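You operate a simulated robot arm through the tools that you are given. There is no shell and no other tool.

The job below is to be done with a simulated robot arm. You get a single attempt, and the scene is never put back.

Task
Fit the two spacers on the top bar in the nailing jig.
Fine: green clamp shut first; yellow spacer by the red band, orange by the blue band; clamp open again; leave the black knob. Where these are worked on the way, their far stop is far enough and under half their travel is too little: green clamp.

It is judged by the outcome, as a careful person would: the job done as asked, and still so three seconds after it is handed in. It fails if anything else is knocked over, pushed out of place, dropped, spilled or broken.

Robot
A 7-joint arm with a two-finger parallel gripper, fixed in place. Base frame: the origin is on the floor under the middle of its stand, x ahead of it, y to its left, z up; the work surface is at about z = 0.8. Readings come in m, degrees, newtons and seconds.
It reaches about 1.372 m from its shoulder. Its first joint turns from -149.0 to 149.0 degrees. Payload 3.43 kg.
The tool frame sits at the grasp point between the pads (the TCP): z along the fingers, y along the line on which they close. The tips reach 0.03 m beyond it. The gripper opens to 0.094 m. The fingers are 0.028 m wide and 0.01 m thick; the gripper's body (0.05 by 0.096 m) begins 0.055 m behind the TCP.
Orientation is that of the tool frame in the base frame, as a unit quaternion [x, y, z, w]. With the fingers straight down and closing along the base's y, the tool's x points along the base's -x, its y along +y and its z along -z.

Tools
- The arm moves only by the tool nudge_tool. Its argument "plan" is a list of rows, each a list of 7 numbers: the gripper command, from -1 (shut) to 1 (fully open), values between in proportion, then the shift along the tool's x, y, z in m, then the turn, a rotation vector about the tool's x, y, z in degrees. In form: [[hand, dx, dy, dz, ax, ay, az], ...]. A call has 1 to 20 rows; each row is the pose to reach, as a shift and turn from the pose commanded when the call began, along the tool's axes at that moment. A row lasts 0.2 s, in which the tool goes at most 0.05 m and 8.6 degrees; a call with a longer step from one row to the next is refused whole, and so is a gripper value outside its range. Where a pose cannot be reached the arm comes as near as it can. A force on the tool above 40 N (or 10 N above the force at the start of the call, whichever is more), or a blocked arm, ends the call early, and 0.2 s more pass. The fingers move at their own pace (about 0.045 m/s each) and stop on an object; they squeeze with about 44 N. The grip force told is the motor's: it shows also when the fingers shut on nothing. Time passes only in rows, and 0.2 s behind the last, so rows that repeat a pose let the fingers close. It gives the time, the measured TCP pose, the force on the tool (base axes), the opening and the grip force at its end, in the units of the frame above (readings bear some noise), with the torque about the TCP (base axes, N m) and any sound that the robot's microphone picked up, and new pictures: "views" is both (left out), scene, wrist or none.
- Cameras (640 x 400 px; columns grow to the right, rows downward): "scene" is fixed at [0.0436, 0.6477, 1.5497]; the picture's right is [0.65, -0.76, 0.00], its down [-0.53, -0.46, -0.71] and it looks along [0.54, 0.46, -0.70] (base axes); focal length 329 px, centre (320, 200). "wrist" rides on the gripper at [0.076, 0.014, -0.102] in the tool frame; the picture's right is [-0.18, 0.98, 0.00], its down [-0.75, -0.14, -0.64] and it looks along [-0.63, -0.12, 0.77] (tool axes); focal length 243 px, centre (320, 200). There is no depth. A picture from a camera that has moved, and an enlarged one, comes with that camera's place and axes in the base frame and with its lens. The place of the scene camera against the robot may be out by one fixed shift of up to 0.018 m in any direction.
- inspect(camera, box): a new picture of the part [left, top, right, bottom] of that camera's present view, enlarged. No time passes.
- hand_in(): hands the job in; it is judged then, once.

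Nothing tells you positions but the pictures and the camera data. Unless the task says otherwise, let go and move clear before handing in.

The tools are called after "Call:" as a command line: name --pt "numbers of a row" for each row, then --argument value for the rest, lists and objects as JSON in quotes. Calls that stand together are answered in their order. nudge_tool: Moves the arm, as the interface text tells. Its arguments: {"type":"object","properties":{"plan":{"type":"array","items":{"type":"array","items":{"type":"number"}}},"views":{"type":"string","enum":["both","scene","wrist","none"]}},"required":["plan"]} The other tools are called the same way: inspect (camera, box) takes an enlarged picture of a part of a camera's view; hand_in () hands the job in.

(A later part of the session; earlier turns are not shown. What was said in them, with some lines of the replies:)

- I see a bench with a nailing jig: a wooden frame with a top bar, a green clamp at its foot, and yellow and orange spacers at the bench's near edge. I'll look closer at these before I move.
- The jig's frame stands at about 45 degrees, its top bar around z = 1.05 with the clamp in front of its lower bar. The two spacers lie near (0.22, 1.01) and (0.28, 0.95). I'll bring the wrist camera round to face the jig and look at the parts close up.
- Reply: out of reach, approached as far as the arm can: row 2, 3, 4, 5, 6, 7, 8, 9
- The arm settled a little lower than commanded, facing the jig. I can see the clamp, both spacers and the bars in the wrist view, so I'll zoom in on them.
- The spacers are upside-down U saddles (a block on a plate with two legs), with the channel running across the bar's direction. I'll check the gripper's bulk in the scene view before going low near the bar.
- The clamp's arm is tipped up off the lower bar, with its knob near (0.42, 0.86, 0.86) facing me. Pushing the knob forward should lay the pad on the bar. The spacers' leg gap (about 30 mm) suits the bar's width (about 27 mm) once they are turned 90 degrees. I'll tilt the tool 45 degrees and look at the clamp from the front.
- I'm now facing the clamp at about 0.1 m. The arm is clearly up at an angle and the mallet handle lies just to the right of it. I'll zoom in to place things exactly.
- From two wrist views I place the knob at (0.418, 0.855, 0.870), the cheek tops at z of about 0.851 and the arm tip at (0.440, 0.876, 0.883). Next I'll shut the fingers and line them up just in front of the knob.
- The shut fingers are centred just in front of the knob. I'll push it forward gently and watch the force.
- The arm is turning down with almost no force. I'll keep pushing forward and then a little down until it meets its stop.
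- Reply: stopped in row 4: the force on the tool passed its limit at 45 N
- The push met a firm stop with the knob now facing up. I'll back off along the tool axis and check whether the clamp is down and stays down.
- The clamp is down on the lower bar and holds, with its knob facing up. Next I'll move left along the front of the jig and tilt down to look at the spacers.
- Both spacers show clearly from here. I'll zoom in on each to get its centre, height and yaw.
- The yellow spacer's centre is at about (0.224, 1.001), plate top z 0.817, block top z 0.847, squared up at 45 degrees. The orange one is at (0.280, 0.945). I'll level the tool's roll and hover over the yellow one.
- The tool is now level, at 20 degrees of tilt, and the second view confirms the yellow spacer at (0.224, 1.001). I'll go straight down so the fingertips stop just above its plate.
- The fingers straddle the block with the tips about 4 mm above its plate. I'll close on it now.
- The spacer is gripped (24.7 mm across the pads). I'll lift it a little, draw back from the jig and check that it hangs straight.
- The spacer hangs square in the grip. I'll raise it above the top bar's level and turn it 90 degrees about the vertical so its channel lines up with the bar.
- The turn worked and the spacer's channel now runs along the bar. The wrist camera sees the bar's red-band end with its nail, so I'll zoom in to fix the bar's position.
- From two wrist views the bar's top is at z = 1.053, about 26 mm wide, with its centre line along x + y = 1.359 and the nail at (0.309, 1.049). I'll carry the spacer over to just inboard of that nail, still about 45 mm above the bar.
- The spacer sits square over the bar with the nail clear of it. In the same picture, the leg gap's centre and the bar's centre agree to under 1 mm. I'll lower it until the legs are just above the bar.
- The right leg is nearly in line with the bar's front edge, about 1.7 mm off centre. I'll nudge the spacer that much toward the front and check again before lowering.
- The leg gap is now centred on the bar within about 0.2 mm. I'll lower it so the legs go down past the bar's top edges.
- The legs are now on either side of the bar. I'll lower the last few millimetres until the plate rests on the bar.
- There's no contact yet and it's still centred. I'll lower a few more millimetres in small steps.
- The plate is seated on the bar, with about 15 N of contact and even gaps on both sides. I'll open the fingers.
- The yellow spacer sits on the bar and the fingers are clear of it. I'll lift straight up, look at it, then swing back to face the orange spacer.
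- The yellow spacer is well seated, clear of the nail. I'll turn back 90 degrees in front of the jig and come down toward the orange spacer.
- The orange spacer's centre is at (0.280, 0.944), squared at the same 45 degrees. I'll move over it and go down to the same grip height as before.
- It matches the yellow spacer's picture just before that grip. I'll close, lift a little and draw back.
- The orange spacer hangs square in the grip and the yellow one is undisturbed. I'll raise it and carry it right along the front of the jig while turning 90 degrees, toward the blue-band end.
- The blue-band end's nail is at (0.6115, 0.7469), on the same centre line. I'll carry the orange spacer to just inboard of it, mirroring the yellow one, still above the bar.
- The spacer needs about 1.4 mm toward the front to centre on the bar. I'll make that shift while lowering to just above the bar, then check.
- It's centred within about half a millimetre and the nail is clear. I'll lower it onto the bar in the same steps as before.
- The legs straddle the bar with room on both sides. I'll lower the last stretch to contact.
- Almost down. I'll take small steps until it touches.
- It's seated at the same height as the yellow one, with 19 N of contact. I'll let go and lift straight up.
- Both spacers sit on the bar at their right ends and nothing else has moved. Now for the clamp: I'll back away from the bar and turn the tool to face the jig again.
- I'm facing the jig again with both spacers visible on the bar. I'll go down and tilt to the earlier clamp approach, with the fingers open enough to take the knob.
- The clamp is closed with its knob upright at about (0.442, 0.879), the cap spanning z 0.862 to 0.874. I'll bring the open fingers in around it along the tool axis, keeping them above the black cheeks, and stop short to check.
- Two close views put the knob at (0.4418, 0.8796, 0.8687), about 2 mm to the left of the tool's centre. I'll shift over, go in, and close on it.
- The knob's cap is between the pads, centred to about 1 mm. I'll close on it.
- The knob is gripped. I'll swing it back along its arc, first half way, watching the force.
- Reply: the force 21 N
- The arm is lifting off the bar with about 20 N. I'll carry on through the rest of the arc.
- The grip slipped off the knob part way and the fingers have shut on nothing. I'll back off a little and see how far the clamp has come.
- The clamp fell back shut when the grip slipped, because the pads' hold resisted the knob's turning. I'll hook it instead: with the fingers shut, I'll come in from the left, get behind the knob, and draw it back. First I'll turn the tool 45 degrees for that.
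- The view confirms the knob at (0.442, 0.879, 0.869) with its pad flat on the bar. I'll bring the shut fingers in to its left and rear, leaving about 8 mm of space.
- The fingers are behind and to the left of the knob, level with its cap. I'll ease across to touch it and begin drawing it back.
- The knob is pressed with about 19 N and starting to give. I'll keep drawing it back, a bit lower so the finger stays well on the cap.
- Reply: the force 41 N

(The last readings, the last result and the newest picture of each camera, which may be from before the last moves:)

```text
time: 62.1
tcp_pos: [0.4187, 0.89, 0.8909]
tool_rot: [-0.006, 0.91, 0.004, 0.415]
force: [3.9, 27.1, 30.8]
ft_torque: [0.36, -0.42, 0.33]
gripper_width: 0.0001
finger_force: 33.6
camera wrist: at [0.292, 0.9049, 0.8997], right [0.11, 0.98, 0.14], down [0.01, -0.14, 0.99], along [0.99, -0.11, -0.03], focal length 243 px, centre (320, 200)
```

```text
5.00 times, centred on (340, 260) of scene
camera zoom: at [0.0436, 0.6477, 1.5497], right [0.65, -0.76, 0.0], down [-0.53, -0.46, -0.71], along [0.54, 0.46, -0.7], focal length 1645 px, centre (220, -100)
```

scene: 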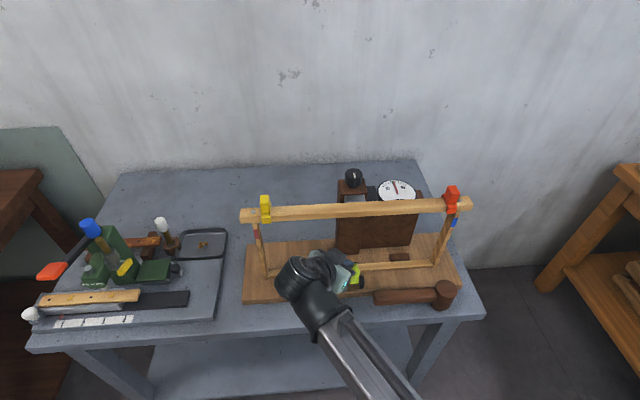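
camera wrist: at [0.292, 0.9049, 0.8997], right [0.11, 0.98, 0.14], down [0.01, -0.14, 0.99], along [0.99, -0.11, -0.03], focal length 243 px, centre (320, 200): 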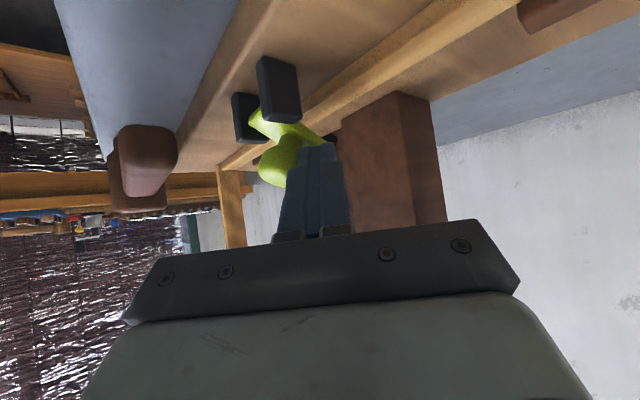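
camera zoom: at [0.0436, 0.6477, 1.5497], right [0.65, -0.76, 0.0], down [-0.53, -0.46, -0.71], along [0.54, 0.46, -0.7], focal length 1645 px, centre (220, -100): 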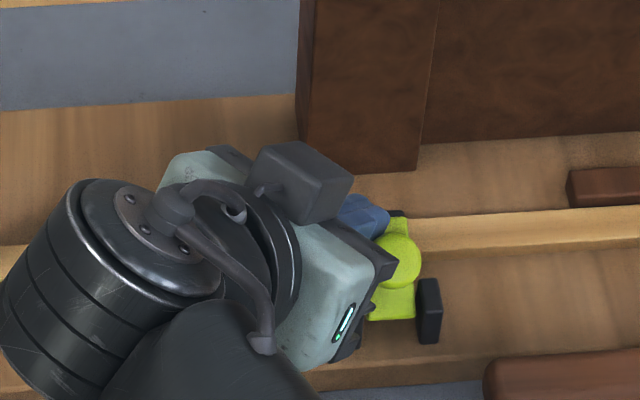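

The arm is now about half way up, but the fingertip has wedged against its plate. I'll draw the finger out slightly so that it bears only on the cap, then keep going back along the arc.

Call:
nudge_tool --pt "-1 -0.003 0 -0.003 0 0 0" --pt "-1 -0.006 0 -0.0055 0 0 0" --pt "-1 -0.0048 -0.0018 -0.0069 0 0 0" --pt "-1 -0.0036 -0.0035 -0.0082 0 0 0" --pt "-1 -0.0005 -0.007 -0.0101 0 0 0"

Call:
inspect --camera "wrist" --box '[180, 60, 420, 210]'

Call:
inspect --camera "scene" --box '[280, 220, 400, 300]'

```text
time: 63.3
tcp_pos: [0.4104, 0.884, 0.8961]
tool_rot: [-0.003, 0.91, 0.001, 0.414]
force: [-1.5, 18.8, 5.4]
ft_torque: [0.6, -0.32, 0.32]
gripper_width: 0.0
finger_force: 33.4
camera wrist: at [0.2848, 0.8978, 0.9057], right [0.11, 0.98, 0.14], down [0.01, -0.14, 0.99], along [0.99, -0.11, -0.03], focal length 243 px, centre (320, 200)
```

scene: 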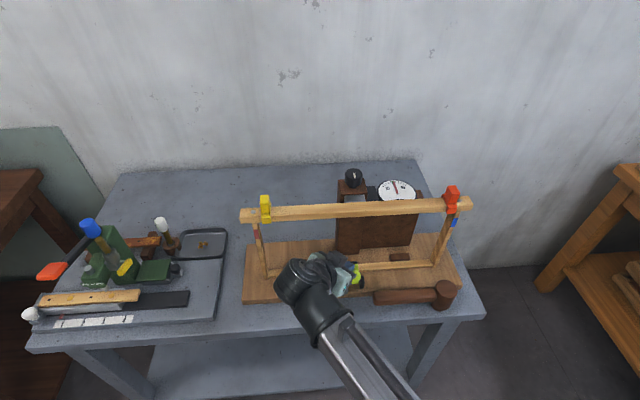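
wrist: 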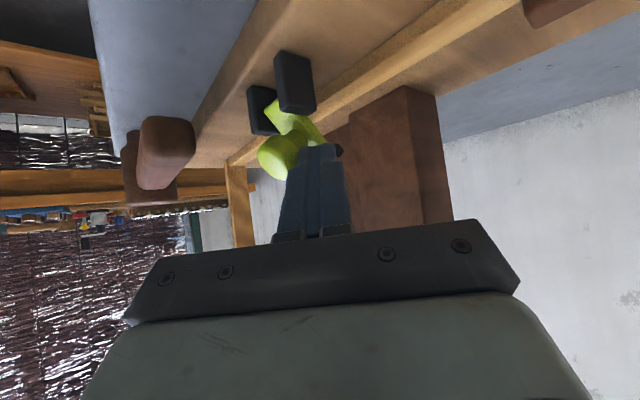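

```text
2.67 times, centred on (300, 135) of wrist
camera zoom: at [0.2848, 0.8978, 0.9057], right [0.11, 0.98, 0.14], down [0.01, -0.14, 0.99], along [0.99, -0.11, -0.03], focal length 647 px, centre (373, 373)
```

zoom: 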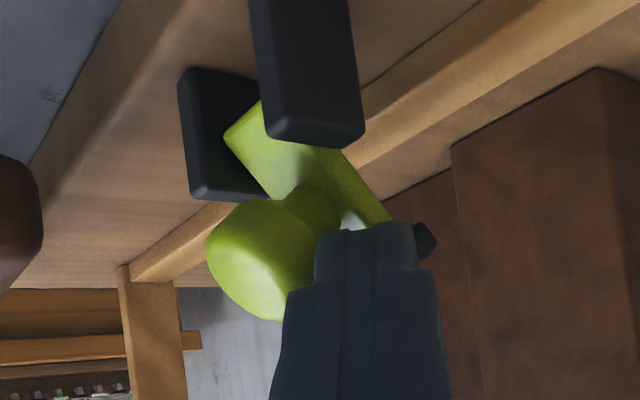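

```text
5.00 times, centred on (340, 260) of scene
camera zoom: at [0.0436, 0.6477, 1.5497], right [0.65, -0.76, 0.0], down [-0.53, -0.46, -0.71], along [0.54, 0.46, -0.7], focal length 1645 px, centre (220, -100)
```

zoom: 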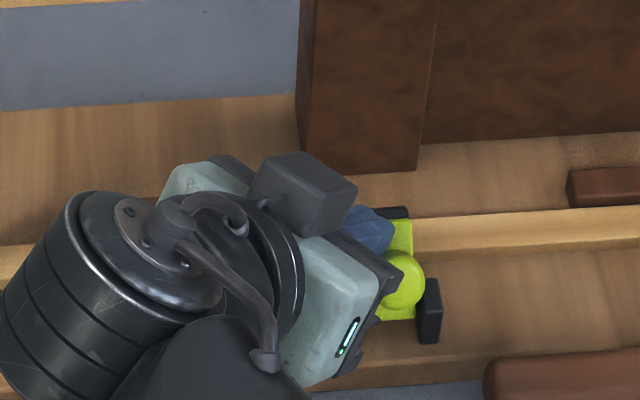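

It's past half way and still coming. I'll continue the arc.

Call:
nudge_tool --pt "-1 0.0005 -0.0018 -0.0022 0 0 0" --pt "-1 0.0018 -0.0036 -0.0035 0 0 0" --pt "-1 0.0031 -0.0052 -0.0042 0 0 0" --pt "-1 0.0045 -0.0068 -0.0048 0 0 0"

Call:
inspect --camera "wrist" --box '[180, 60, 420, 210]'

Call:
inspect --camera "scene" --box '[280, 220, 400, 300]'

```text
time: 64.0
tcp_pos: [0.4064, 0.8805, 0.8993]
tool_rot: [-0.006, 0.91, 0.007, 0.415]
force: [-0.9, 2.9, -1.8]
ft_torque: [0.09, 0.03, 0.04]
gripper_width: 0.0
finger_force: 33.0
stopped in row 3: the force on the tool passed its limit at 42 N (the readings are from after the stop); the commanded pose is now the measured one
camera wrist: at [0.2812, 0.8945, 0.9076], right [0.11, 0.98, 0.15], down [0.01, -0.15, 0.99], along [0.99, -0.1, -0.03], focal length 243 px, centre (320, 200)
```

scene: 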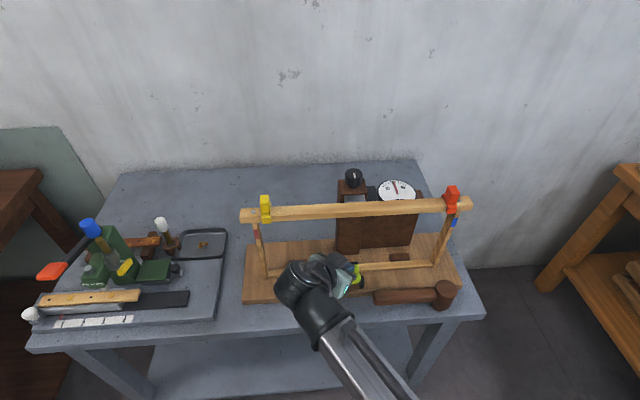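
wrist: 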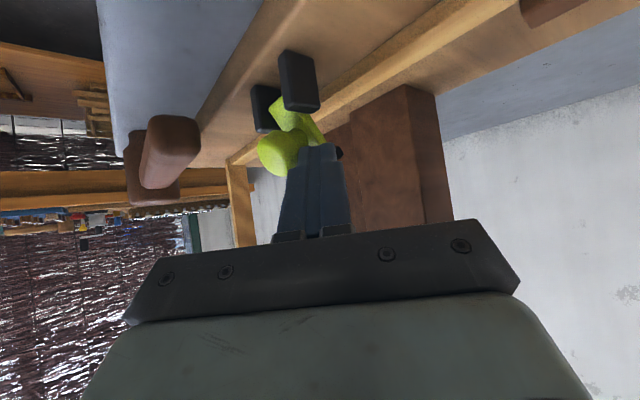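

```text
2.67 times, centred on (300, 135) of wrist
camera zoom: at [0.2812, 0.8945, 0.9076], right [0.11, 0.98, 0.15], down [0.01, -0.15, 0.99], along [0.99, -0.1, -0.03], focal length 647 px, centre (373, 373)
```

zoom: 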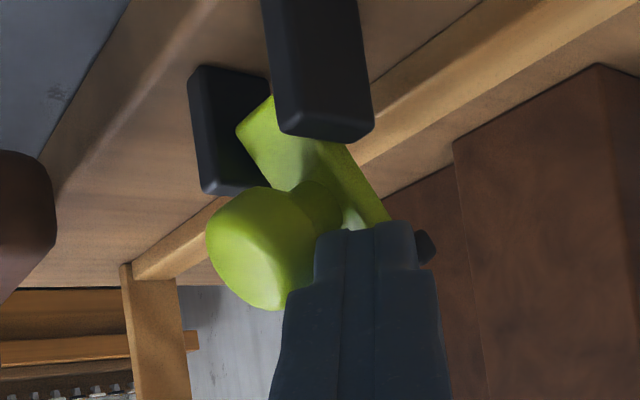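

```text
5.00 times, centred on (340, 260) of scene
camera zoom: at [0.0436, 0.6477, 1.5497], right [0.65, -0.76, 0.0], down [-0.53, -0.46, -0.71], along [0.54, 0.46, -0.7], focal length 1645 px, centre (220, -100)
```

zoom: 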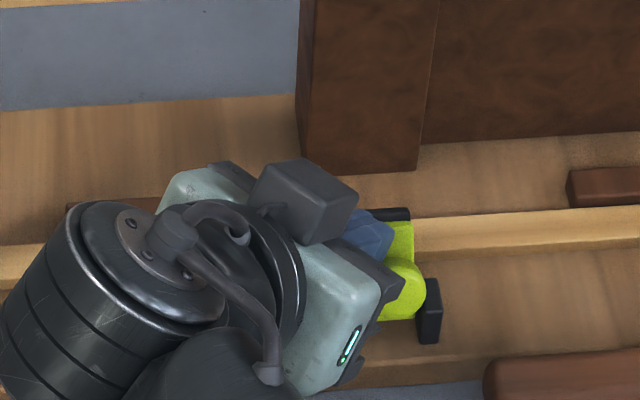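

The call stopped at 42 N with the arm well up, roughly four fifths of its travel by the scene view. I'll move the finger off sideways, draw back and see whether the arm stays.

Call:
nudge_tool --pt "-1 -0.001 0.004 -0.001 0 0 0" --pt "-1 -0.002 0.008 -0.005 0 0 0" --pt "-1 -0.002 0.01 -0.02 0 0 0" --pt "-1 -0.002 0.01 -0.045 0 0 0" --pt "-1 -0.002 0.01 -0.07 0 0 0" --pt "-1 -0.002 0.01 -0.07 0 0 0"

Call:
inspect --camera "wrist" --box '[160, 20, 400, 170]'

Call:
inspect --camera "scene" --box '[300, 230, 410, 305]'

```text
time: 65.4
tcp_pos: [0.3559, 0.8902, 0.9471]
tool_rot: [-0.005, 0.91, 0.005, 0.415]
force: [0.0, 0.0, 0.8]
ft_torque: [0.01, 0.01, 0.0]
gripper_width: 0.0001
finger_force: 32.9
camera wrist: at [0.2297, 0.9038, 0.9551], right [0.11, 0.98, 0.14], down [0.01, -0.15, 0.99], along [0.99, -0.1, -0.03], focal length 243 px, centre (320, 200)
```

scene: 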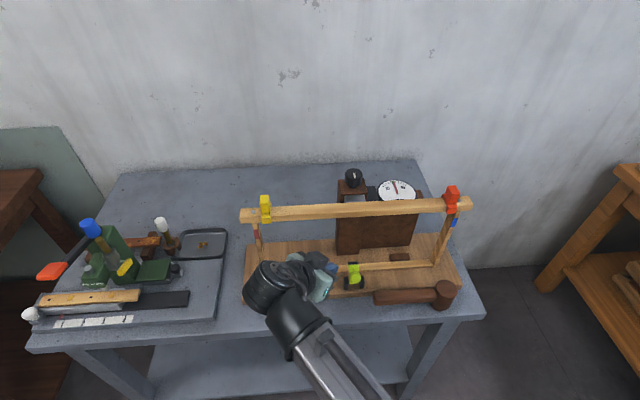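
wrist: 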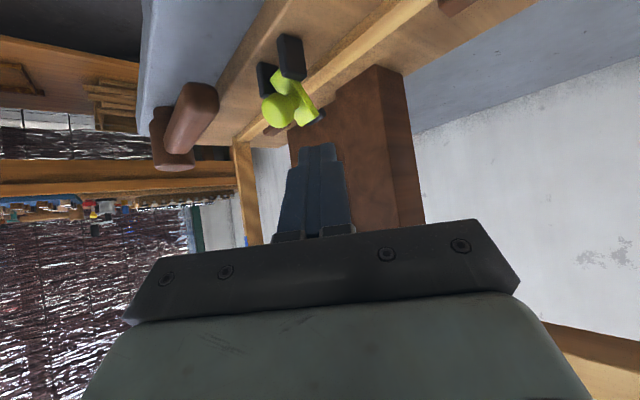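

```text
2.67 times, centred on (280, 95) of wrist
camera zoom: at [0.2297, 0.9038, 0.9551], right [0.11, 0.98, 0.14], down [0.01, -0.15, 0.99], along [0.99, -0.1, -0.03], focal length 647 px, centre (427, 480)
```

zoom: 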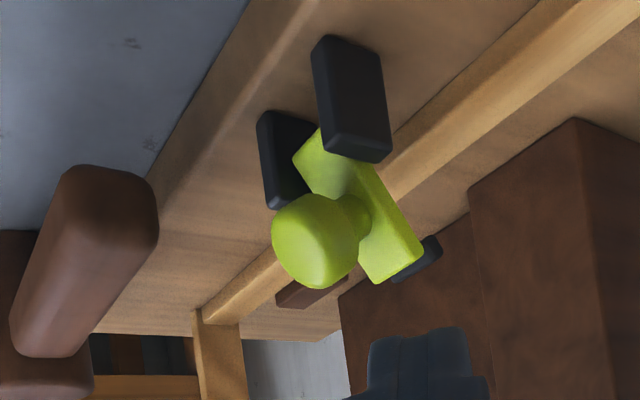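

```text
5.33 times, centred on (355, 268) of scene
camera zoom: at [0.0436, 0.6477, 1.5497], right [0.65, -0.76, 0.0], down [-0.53, -0.46, -0.71], along [0.54, 0.46, -0.7], focal length 1755 px, centre (133, -160)
```

zoom: 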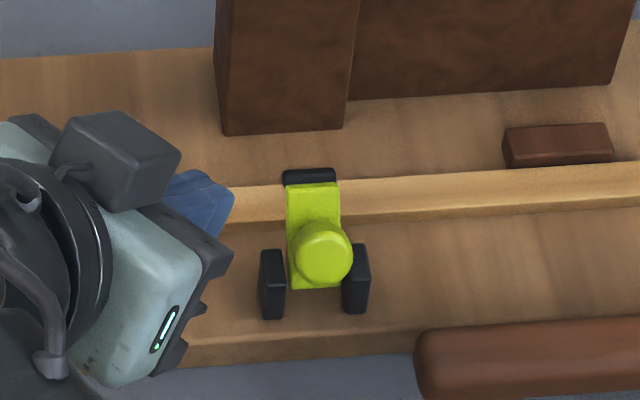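

The arm stays up by itself at about three quarters of its travel. I want it fully back at the stop, so I'll go round behind the raised arm's tip on its left and push it the rest of the way.

Call:
nudge_tool --pt "-1 -0.004 0.015 0.01 0 0 0" --pt "-1 -0.0087 0.0298 0.025 0 0 0" --pt "-1 -0.0087 0.0298 0.05 0 0 0" --pt "-1 -0.0087 0.0298 0.075 0 0 0" --pt "-1 -0.0087 0.0298 0.0976 0 0 0" --pt "-1 -0.0087 0.0298 0.0976 0 0 0"

Call:
inspect --camera "wrist" --box '[160, 60, 400, 210]'

Call:
inspect --camera "scene" --box '[300, 230, 410, 305]'

```text
time: 66.8
tcp_pos: [0.434, 0.9201, 0.8886]
tool_rot: [-0.004, 0.91, 0.005, 0.415]
force: [0.0, -0.5, -0.6]
ft_torque: [0.0, 0.02, 0.01]
gripper_width: 0.0
finger_force: 32.9
camera wrist: at [0.3072, 0.9342, 0.8983], right [0.11, 0.98, 0.14], down [0.01, -0.15, 0.99], along [0.99, -0.1, -0.03], focal length 243 px, centre (320, 200)
```

scene: 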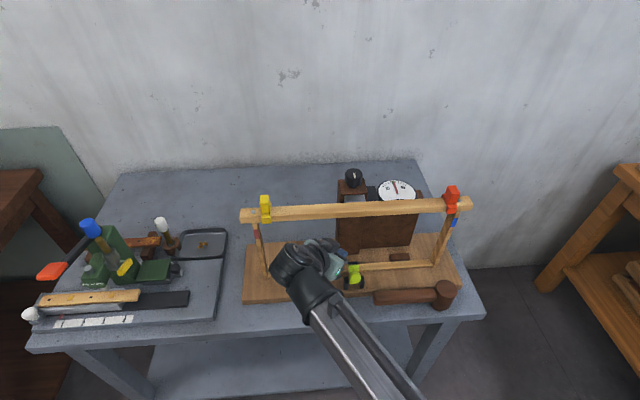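
wrist: 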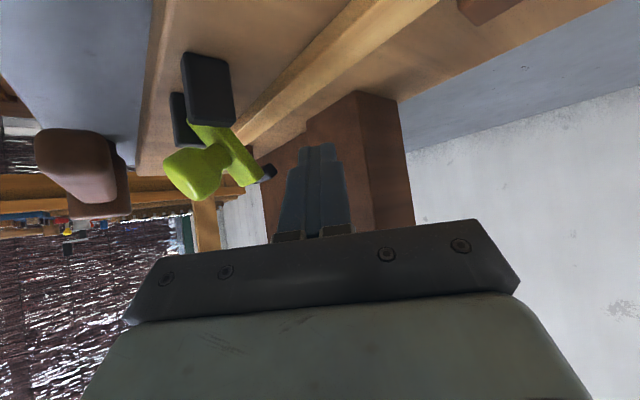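

```text
2.67 times, centred on (280, 135) of wrist
camera zoom: at [0.3072, 0.9342, 0.8983], right [0.11, 0.98, 0.14], down [0.01, -0.15, 0.99], along [0.99, -0.1, -0.03], focal length 647 px, centre (427, 373)
```

zoom: 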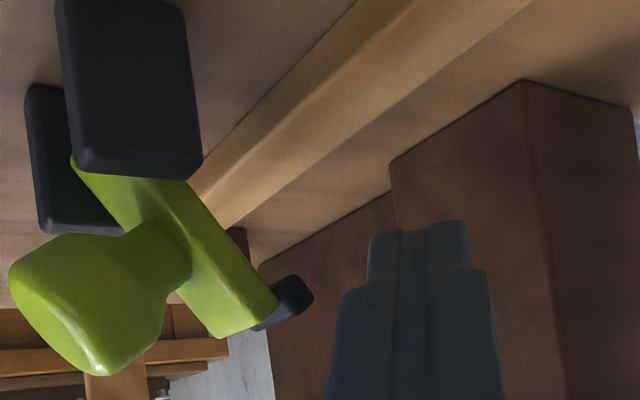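

```text
5.33 times, centred on (355, 268) of scene
camera zoom: at [0.0436, 0.6477, 1.5497], right [0.65, -0.76, 0.0], down [-0.53, -0.46, -0.71], along [0.54, 0.46, -0.7], focal length 1755 px, centre (133, -160)
```

zoom: 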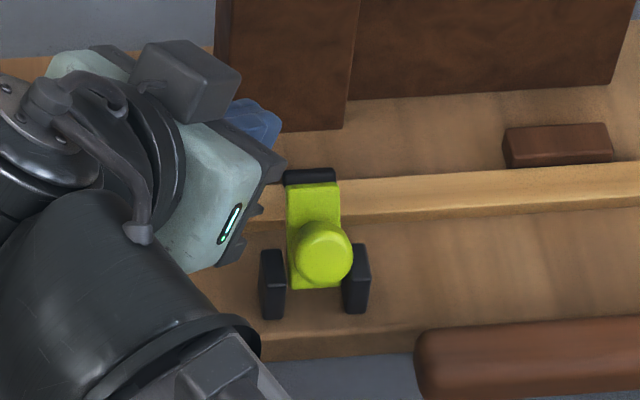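

The raised arm's tip is at about (0.442, 0.895, 0.874), just to the right of the fingers. I'll move across to meet it and push.

Call:
nudge_tool --pt "-1 0 -0.004 -0.003 0 0 0" --pt "-1 0 -0.008 -0.003 0 0 0" --pt "-1 0 -0.011 -0.003 0 0 0" --pt "-1 0 -0.014 -0.003 0 0 0" --pt "-1 0 -0.017 -0.003 0 0 0"

Call:
inspect --camera "wrist" --box '[160, 60, 400, 210]'

Call:
inspect --camera "scene" --box '[300, 230, 410, 305]'

```text
time: 68.0
tcp_pos: [0.4323, 0.906, 0.8924]
tool_rot: [-0.007, 0.909, 0.008, 0.416]
force: [-3.5, 15.6, 7.3]
ft_torque: [0.14, -0.05, 0.12]
gripper_width: 0.0
finger_force: 32.9
camera wrist: at [0.3055, 0.9191, 0.9008], right [0.1, 0.98, 0.15], down [0.01, -0.15, 0.99], along [0.99, -0.1, -0.03], focal length 243 px, centre (320, 200)
```

scene: 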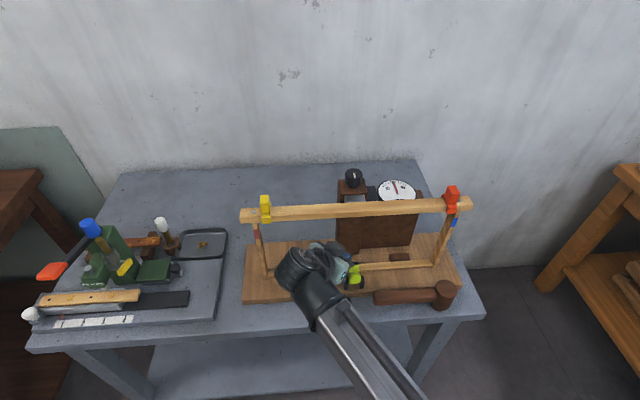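
wrist: 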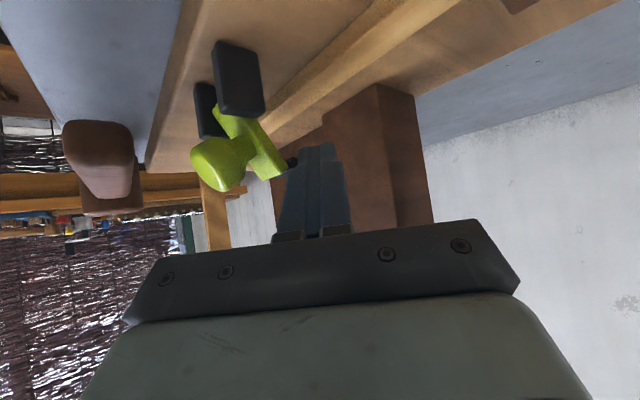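

```text
2.67 times, centred on (280, 135) of wrist
camera zoom: at [0.3055, 0.9191, 0.9008], right [0.1, 0.98, 0.15], down [0.01, -0.15, 0.99], along [0.99, -0.1, -0.03], focal length 647 px, centre (427, 373)
```

zoom: 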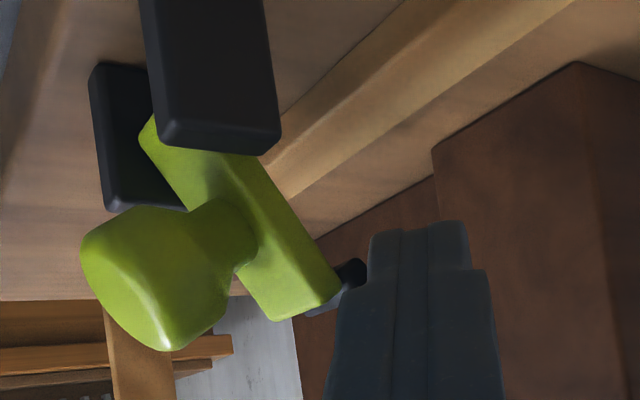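

```text
5.33 times, centred on (355, 268) of scene
camera zoom: at [0.0436, 0.6477, 1.5497], right [0.65, -0.76, 0.0], down [-0.53, -0.46, -0.71], along [0.54, 0.46, -0.7], focal length 1755 px, centre (133, -160)
```

zoom: 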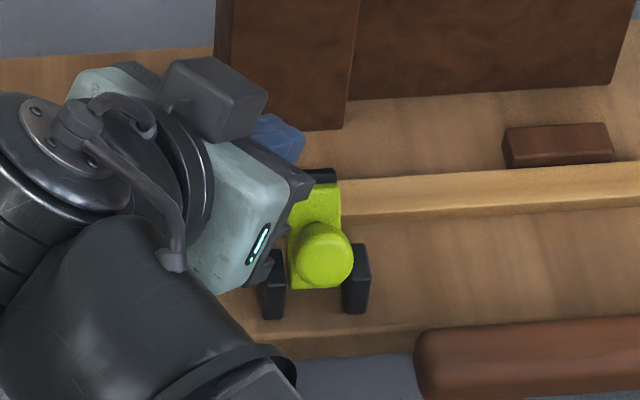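

I'm in contact with the tip pad at 16 N and the arm hasn't moved yet. I'll push on, back and slightly up along the tip's arc.

Call:
nudge_tool --pt "-1 0.0006 -0.0021 -0.0023 0 0 0" --pt "-1 0.0013 -0.0042 -0.0045 0 0 0" --pt "-1 0.002 -0.0063 -0.0068 0 0 0" --pt "-1 0.0027 -0.0085 -0.009 0 0 0"

Call:
inspect --camera "wrist" --box '[160, 60, 400, 210]'

Call:
inspect --camera "scene" --box '[300, 230, 410, 305]'

```text
time: 68.7
tcp_pos: [0.429, 0.9046, 0.8951]
tool_rot: [-0.007, 0.908, 0.01, 0.418]
force: [0.0, 0.2, 0.2]
ft_torque: [0.0, -0.02, -0.01]
gripper_width: 0.0
finger_force: 32.7
stopped in row 3: the force on the tool passed its limit at 41 N (the readings are from after the stop); the commanded pose is now the measured one
camera wrist: at [0.3026, 0.915, 0.9039], right [0.1, 0.98, 0.15], down [0.01, -0.15, 0.99], along [0.99, -0.1, -0.02], focal length 243 px, centre (320, 200)
```

scene: 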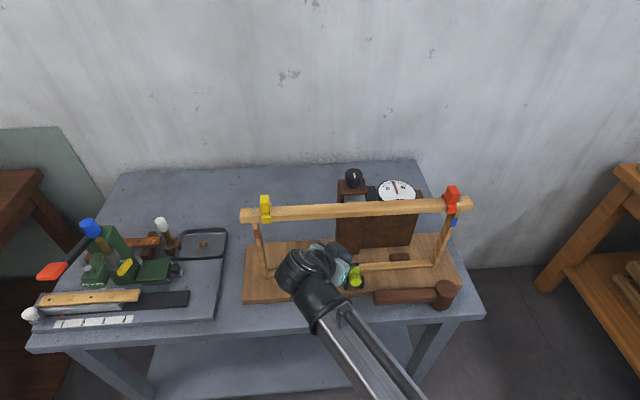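
wrist: 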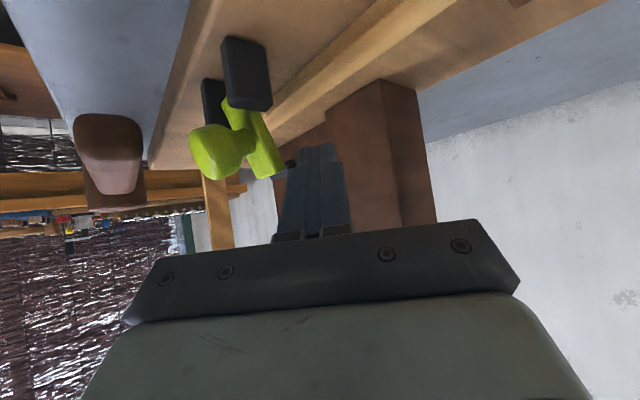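

```text
2.67 times, centred on (280, 135) of wrist
camera zoom: at [0.3026, 0.915, 0.9039], right [0.1, 0.98, 0.15], down [0.01, -0.15, 0.99], along [0.99, -0.1, -0.02], focal length 647 px, centre (427, 373)
```

zoom: 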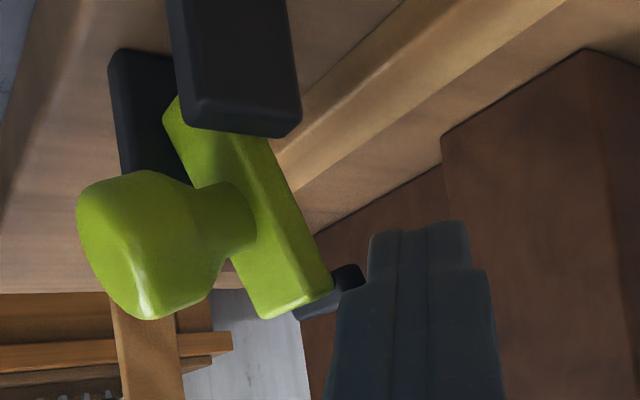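

```text
5.33 times, centred on (355, 268) of scene
camera zoom: at [0.0436, 0.6477, 1.5497], right [0.65, -0.76, 0.0], down [-0.53, -0.46, -0.71], along [0.54, 0.46, -0.7], focal length 1755 px, centre (133, -160)
```

zoom: 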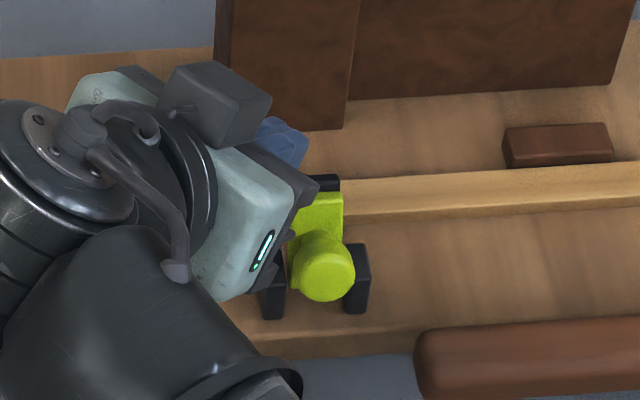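

The knob and tip are back where they started, and the push ended against the stop at 41 N. I'll back the fingers out the way they came and check everything.

Call:
nudge_tool --pt "-1 0 0.006 0 0 0 0" --pt "-1 0 0.012 -0.003 0 0 0" --pt "-1 0 0.014 -0.02 0 0 0" --pt "-1 0 0.014 -0.045 0 0 0" --pt "-1 0 0.014 -0.07 0 0 0" --pt "-1 0 0.014 -0.1 0 0 0" --pt "-1 0 0.014 -0.1 0 0 0"

Call:
inspect --camera "scene" --box '[300, 230, 410, 305]'

Call:
inspect --camera "wrist" --box '[160, 20, 400, 170]'

```text
time: 70.3
tcp_pos: [0.3524, 0.9152, 0.9608]
tool_rot: [-0.008, 0.909, 0.011, 0.418]
force: [0.1, -0.2, -0.8]
ft_torque: [0.01, 0.01, 0.02]
gripper_width: 0.0
finger_force: 33.2
camera wrist: at [0.2254, 0.9272, 0.9692], right [0.1, 0.98, 0.15], down [0.01, -0.15, 0.99], along [0.99, -0.1, -0.02], focal length 243 px, centre (320, 200)
```

scene: 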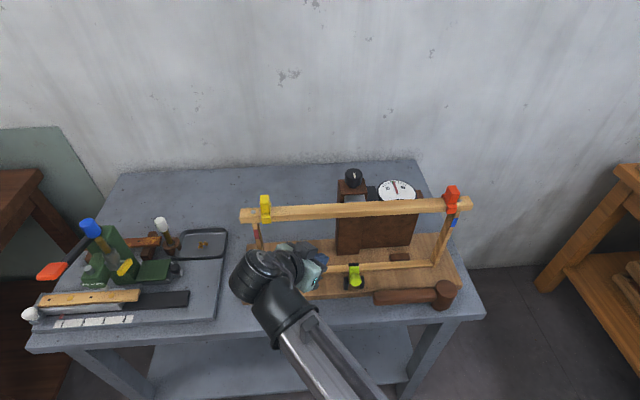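
wrist: 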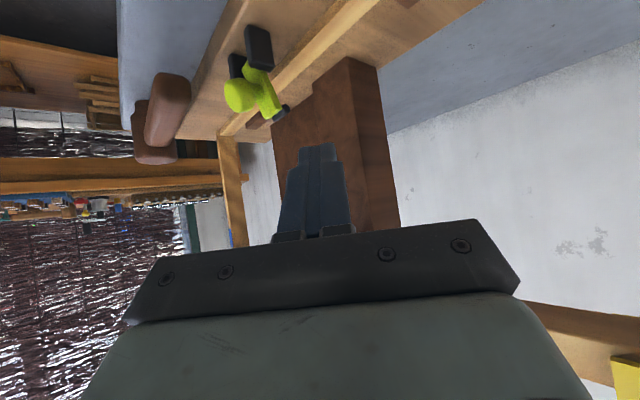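

```text
5.33 times, centred on (355, 268) of scene
camera zoom: at [0.0436, 0.6477, 1.5497], right [0.65, -0.76, 0.0], down [-0.53, -0.46, -0.71], along [0.54, 0.46, -0.7], focal length 1755 px, centre (133, -160)
```

zoom: 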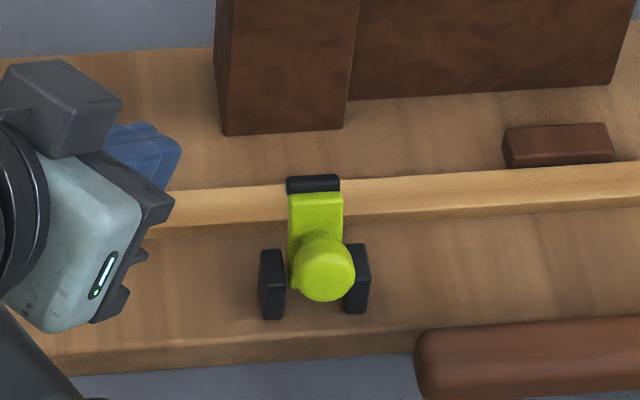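

```text
2.67 times, centred on (280, 95) of wrist
camera zoom: at [0.2254, 0.9272, 0.9692], right [0.1, 0.98, 0.15], down [0.01, -0.15, 0.99], along [0.99, -0.1, -0.02], focal length 647 px, centre (427, 480)
```

zoom: 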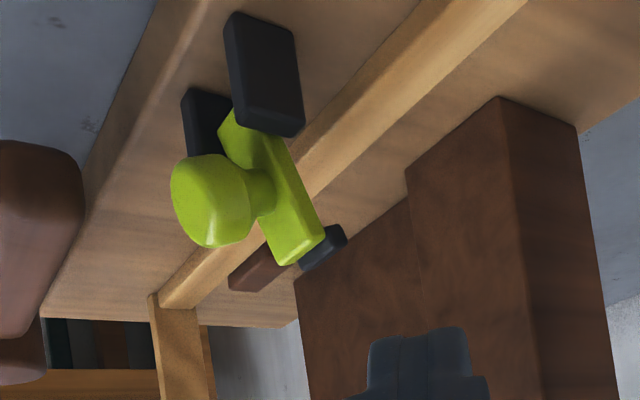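

The clamp is open again, exactly as at the start, and it holds. I'll move the arm well clear and look over the whole scene.

Call:
nudge_tool --pt "-1 -0.0085 -0.01 -0.0207 0 0 0" --pt "-1 -0.0171 -0.04 -0.0414 0 0 0" --pt "-1 -0.0256 -0.075 -0.062 0 0 0" --pt "-1 -0.0342 -0.11 -0.0827 0 0 0" --pt "-1 -0.0427 -0.15 -0.1034 0 0 0" --pt "-1 -0.0427 -0.19 -0.1034 0 0 0" --pt "-1 -0.0427 -0.23 -0.1034 0 0 0" --pt "-1 -0.0427 -0.23 -0.1034 0 0 0" --pt "-1 -0.0427 -0.23 -0.1034 0 0 0"

Call:
inspect --camera "scene" --box '[230, 160, 490, 322]'

Call:
inspect --camera "scene" --box '[20, 190, 260, 340]'

Call:
inspect --camera "scene" --box '[240, 190, 290, 230]'

Call:
inspect --camera "scene" --box '[425, 180, 480, 224]'

```text
time: 72.3
tcp_pos: [0.3095, 0.6818, 1.0596]
tool_rot: [-0.007, 0.909, 0.01, 0.417]
force: [0.5, 0.5, 0.4]
ft_torque: [-0.04, 0.01, 0.0]
gripper_width: 0.0
finger_force: 32.8
camera wrist: at [0.1816, 0.6935, 1.0688], right [0.1, 0.98, 0.15], down [0.01, -0.15, 0.99], along [1.0, -0.1, -0.02], focal length 243 px, centre (320, 200)
```

scene: 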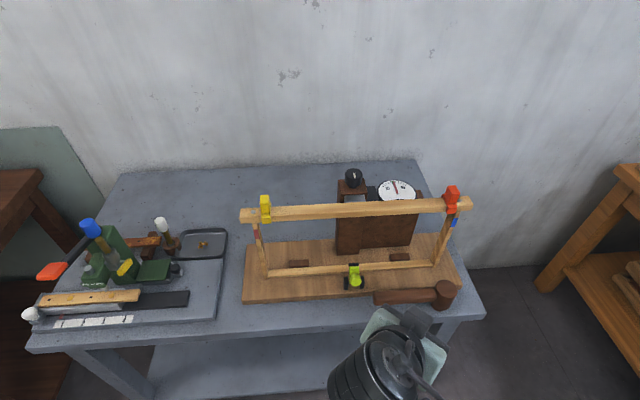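
wrist: 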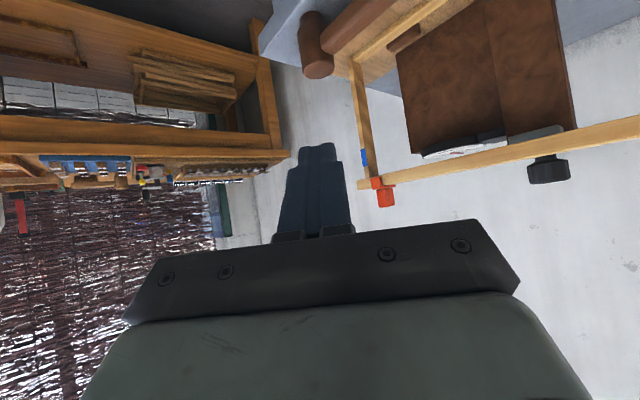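

```text
2.46 times, centred on (360, 241) of scene
camera zoom: at [0.0436, 0.6477, 1.5497], right [0.65, -0.76, 0.0], down [-0.53, -0.46, -0.71], along [0.54, 0.46, -0.7], focal length 810 px, centre (222, 99)
```

zoom: 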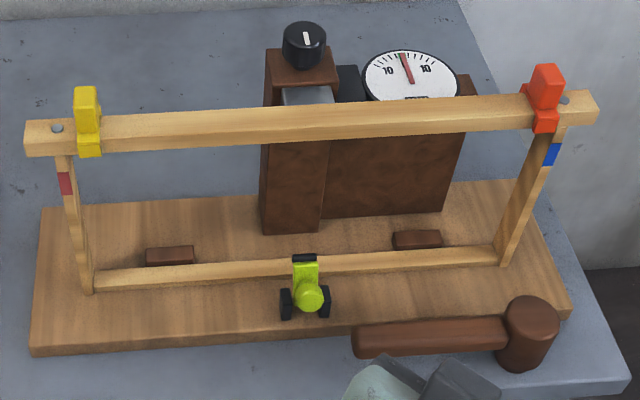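

```text
2.67 times, centred on (140, 265) of scene
camera zoom: at [0.0436, 0.6477, 1.5497], right [0.65, -0.76, 0.0], down [-0.53, -0.46, -0.71], along [0.54, 0.46, -0.7], focal length 877 px, centre (800, 27)
```

zoom: 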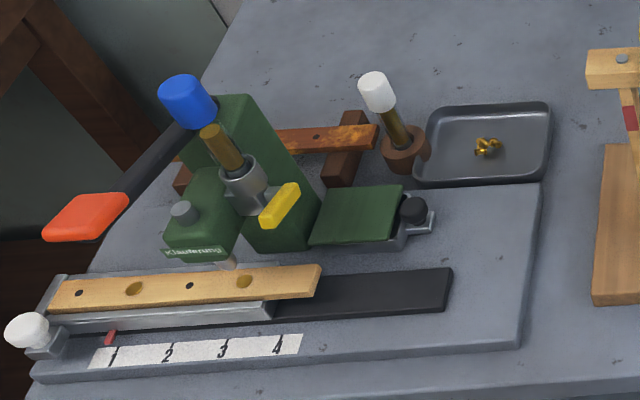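

```text
10.00 times, centred on (265, 210) of scene
camera zoom: at [0.0436, 0.6477, 1.5497], right [0.65, -0.76, 0.0], down [-0.53, -0.46, -0.71], along [0.54, 0.46, -0.7], focal length 3290 px, centre (870, 100)
```

zoom: 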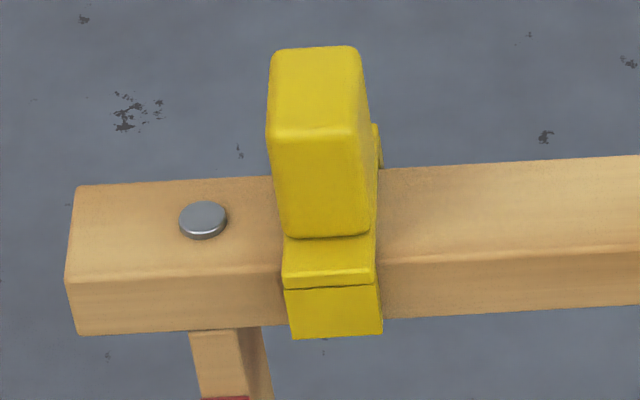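

```text
9.09 times, centred on (452, 202) of scene
camera zoom: at [0.0436, 0.6477, 1.5497], right [0.65, -0.76, 0.0], down [-0.53, -0.46, -0.71], along [0.54, 0.46, -0.7], focal length 2991 px, centre (-884, 182)
```

zoom: 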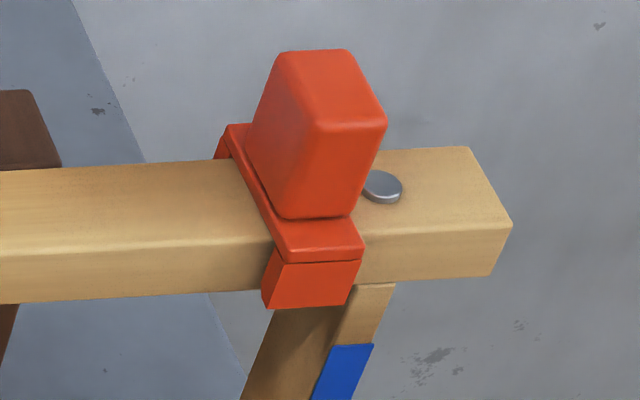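

Both spacers are seated, yellow by the red band and orange by the blue band. The clamp is open as it began, and the black knob, dial, mallet and left-hand fixture look unchanged. The arm is clear, so I'm handing in.

Call:
hand_in

```text
The job is handed in.
```

Both spacers are on the top bar: yellow just inboard of the red-band post, orange just inboard of the blue-band post. Each plate was pressed down until it rested on the bar.

- **Clamp:** I pushed the green clamp shut to its stop before placing the spacers, and it was still shut when I went to open it. It is now open again, at the angle it started from.
- **Opening the clamp:** My first try at opening it slipped off the knob, and the clamp fell back shut. I then pushed it open from behind in two stages, and each stage stopped at the arm's 40 N force limit. The spacers and frame looked the same before and after.
- **Everything else:** I did not touch the black knob. The dial, mallet and left-hand fixture looked the same at the end as at the start.

The arm was clear of the jig when I handed in. The job has been handed in, but no result came back.
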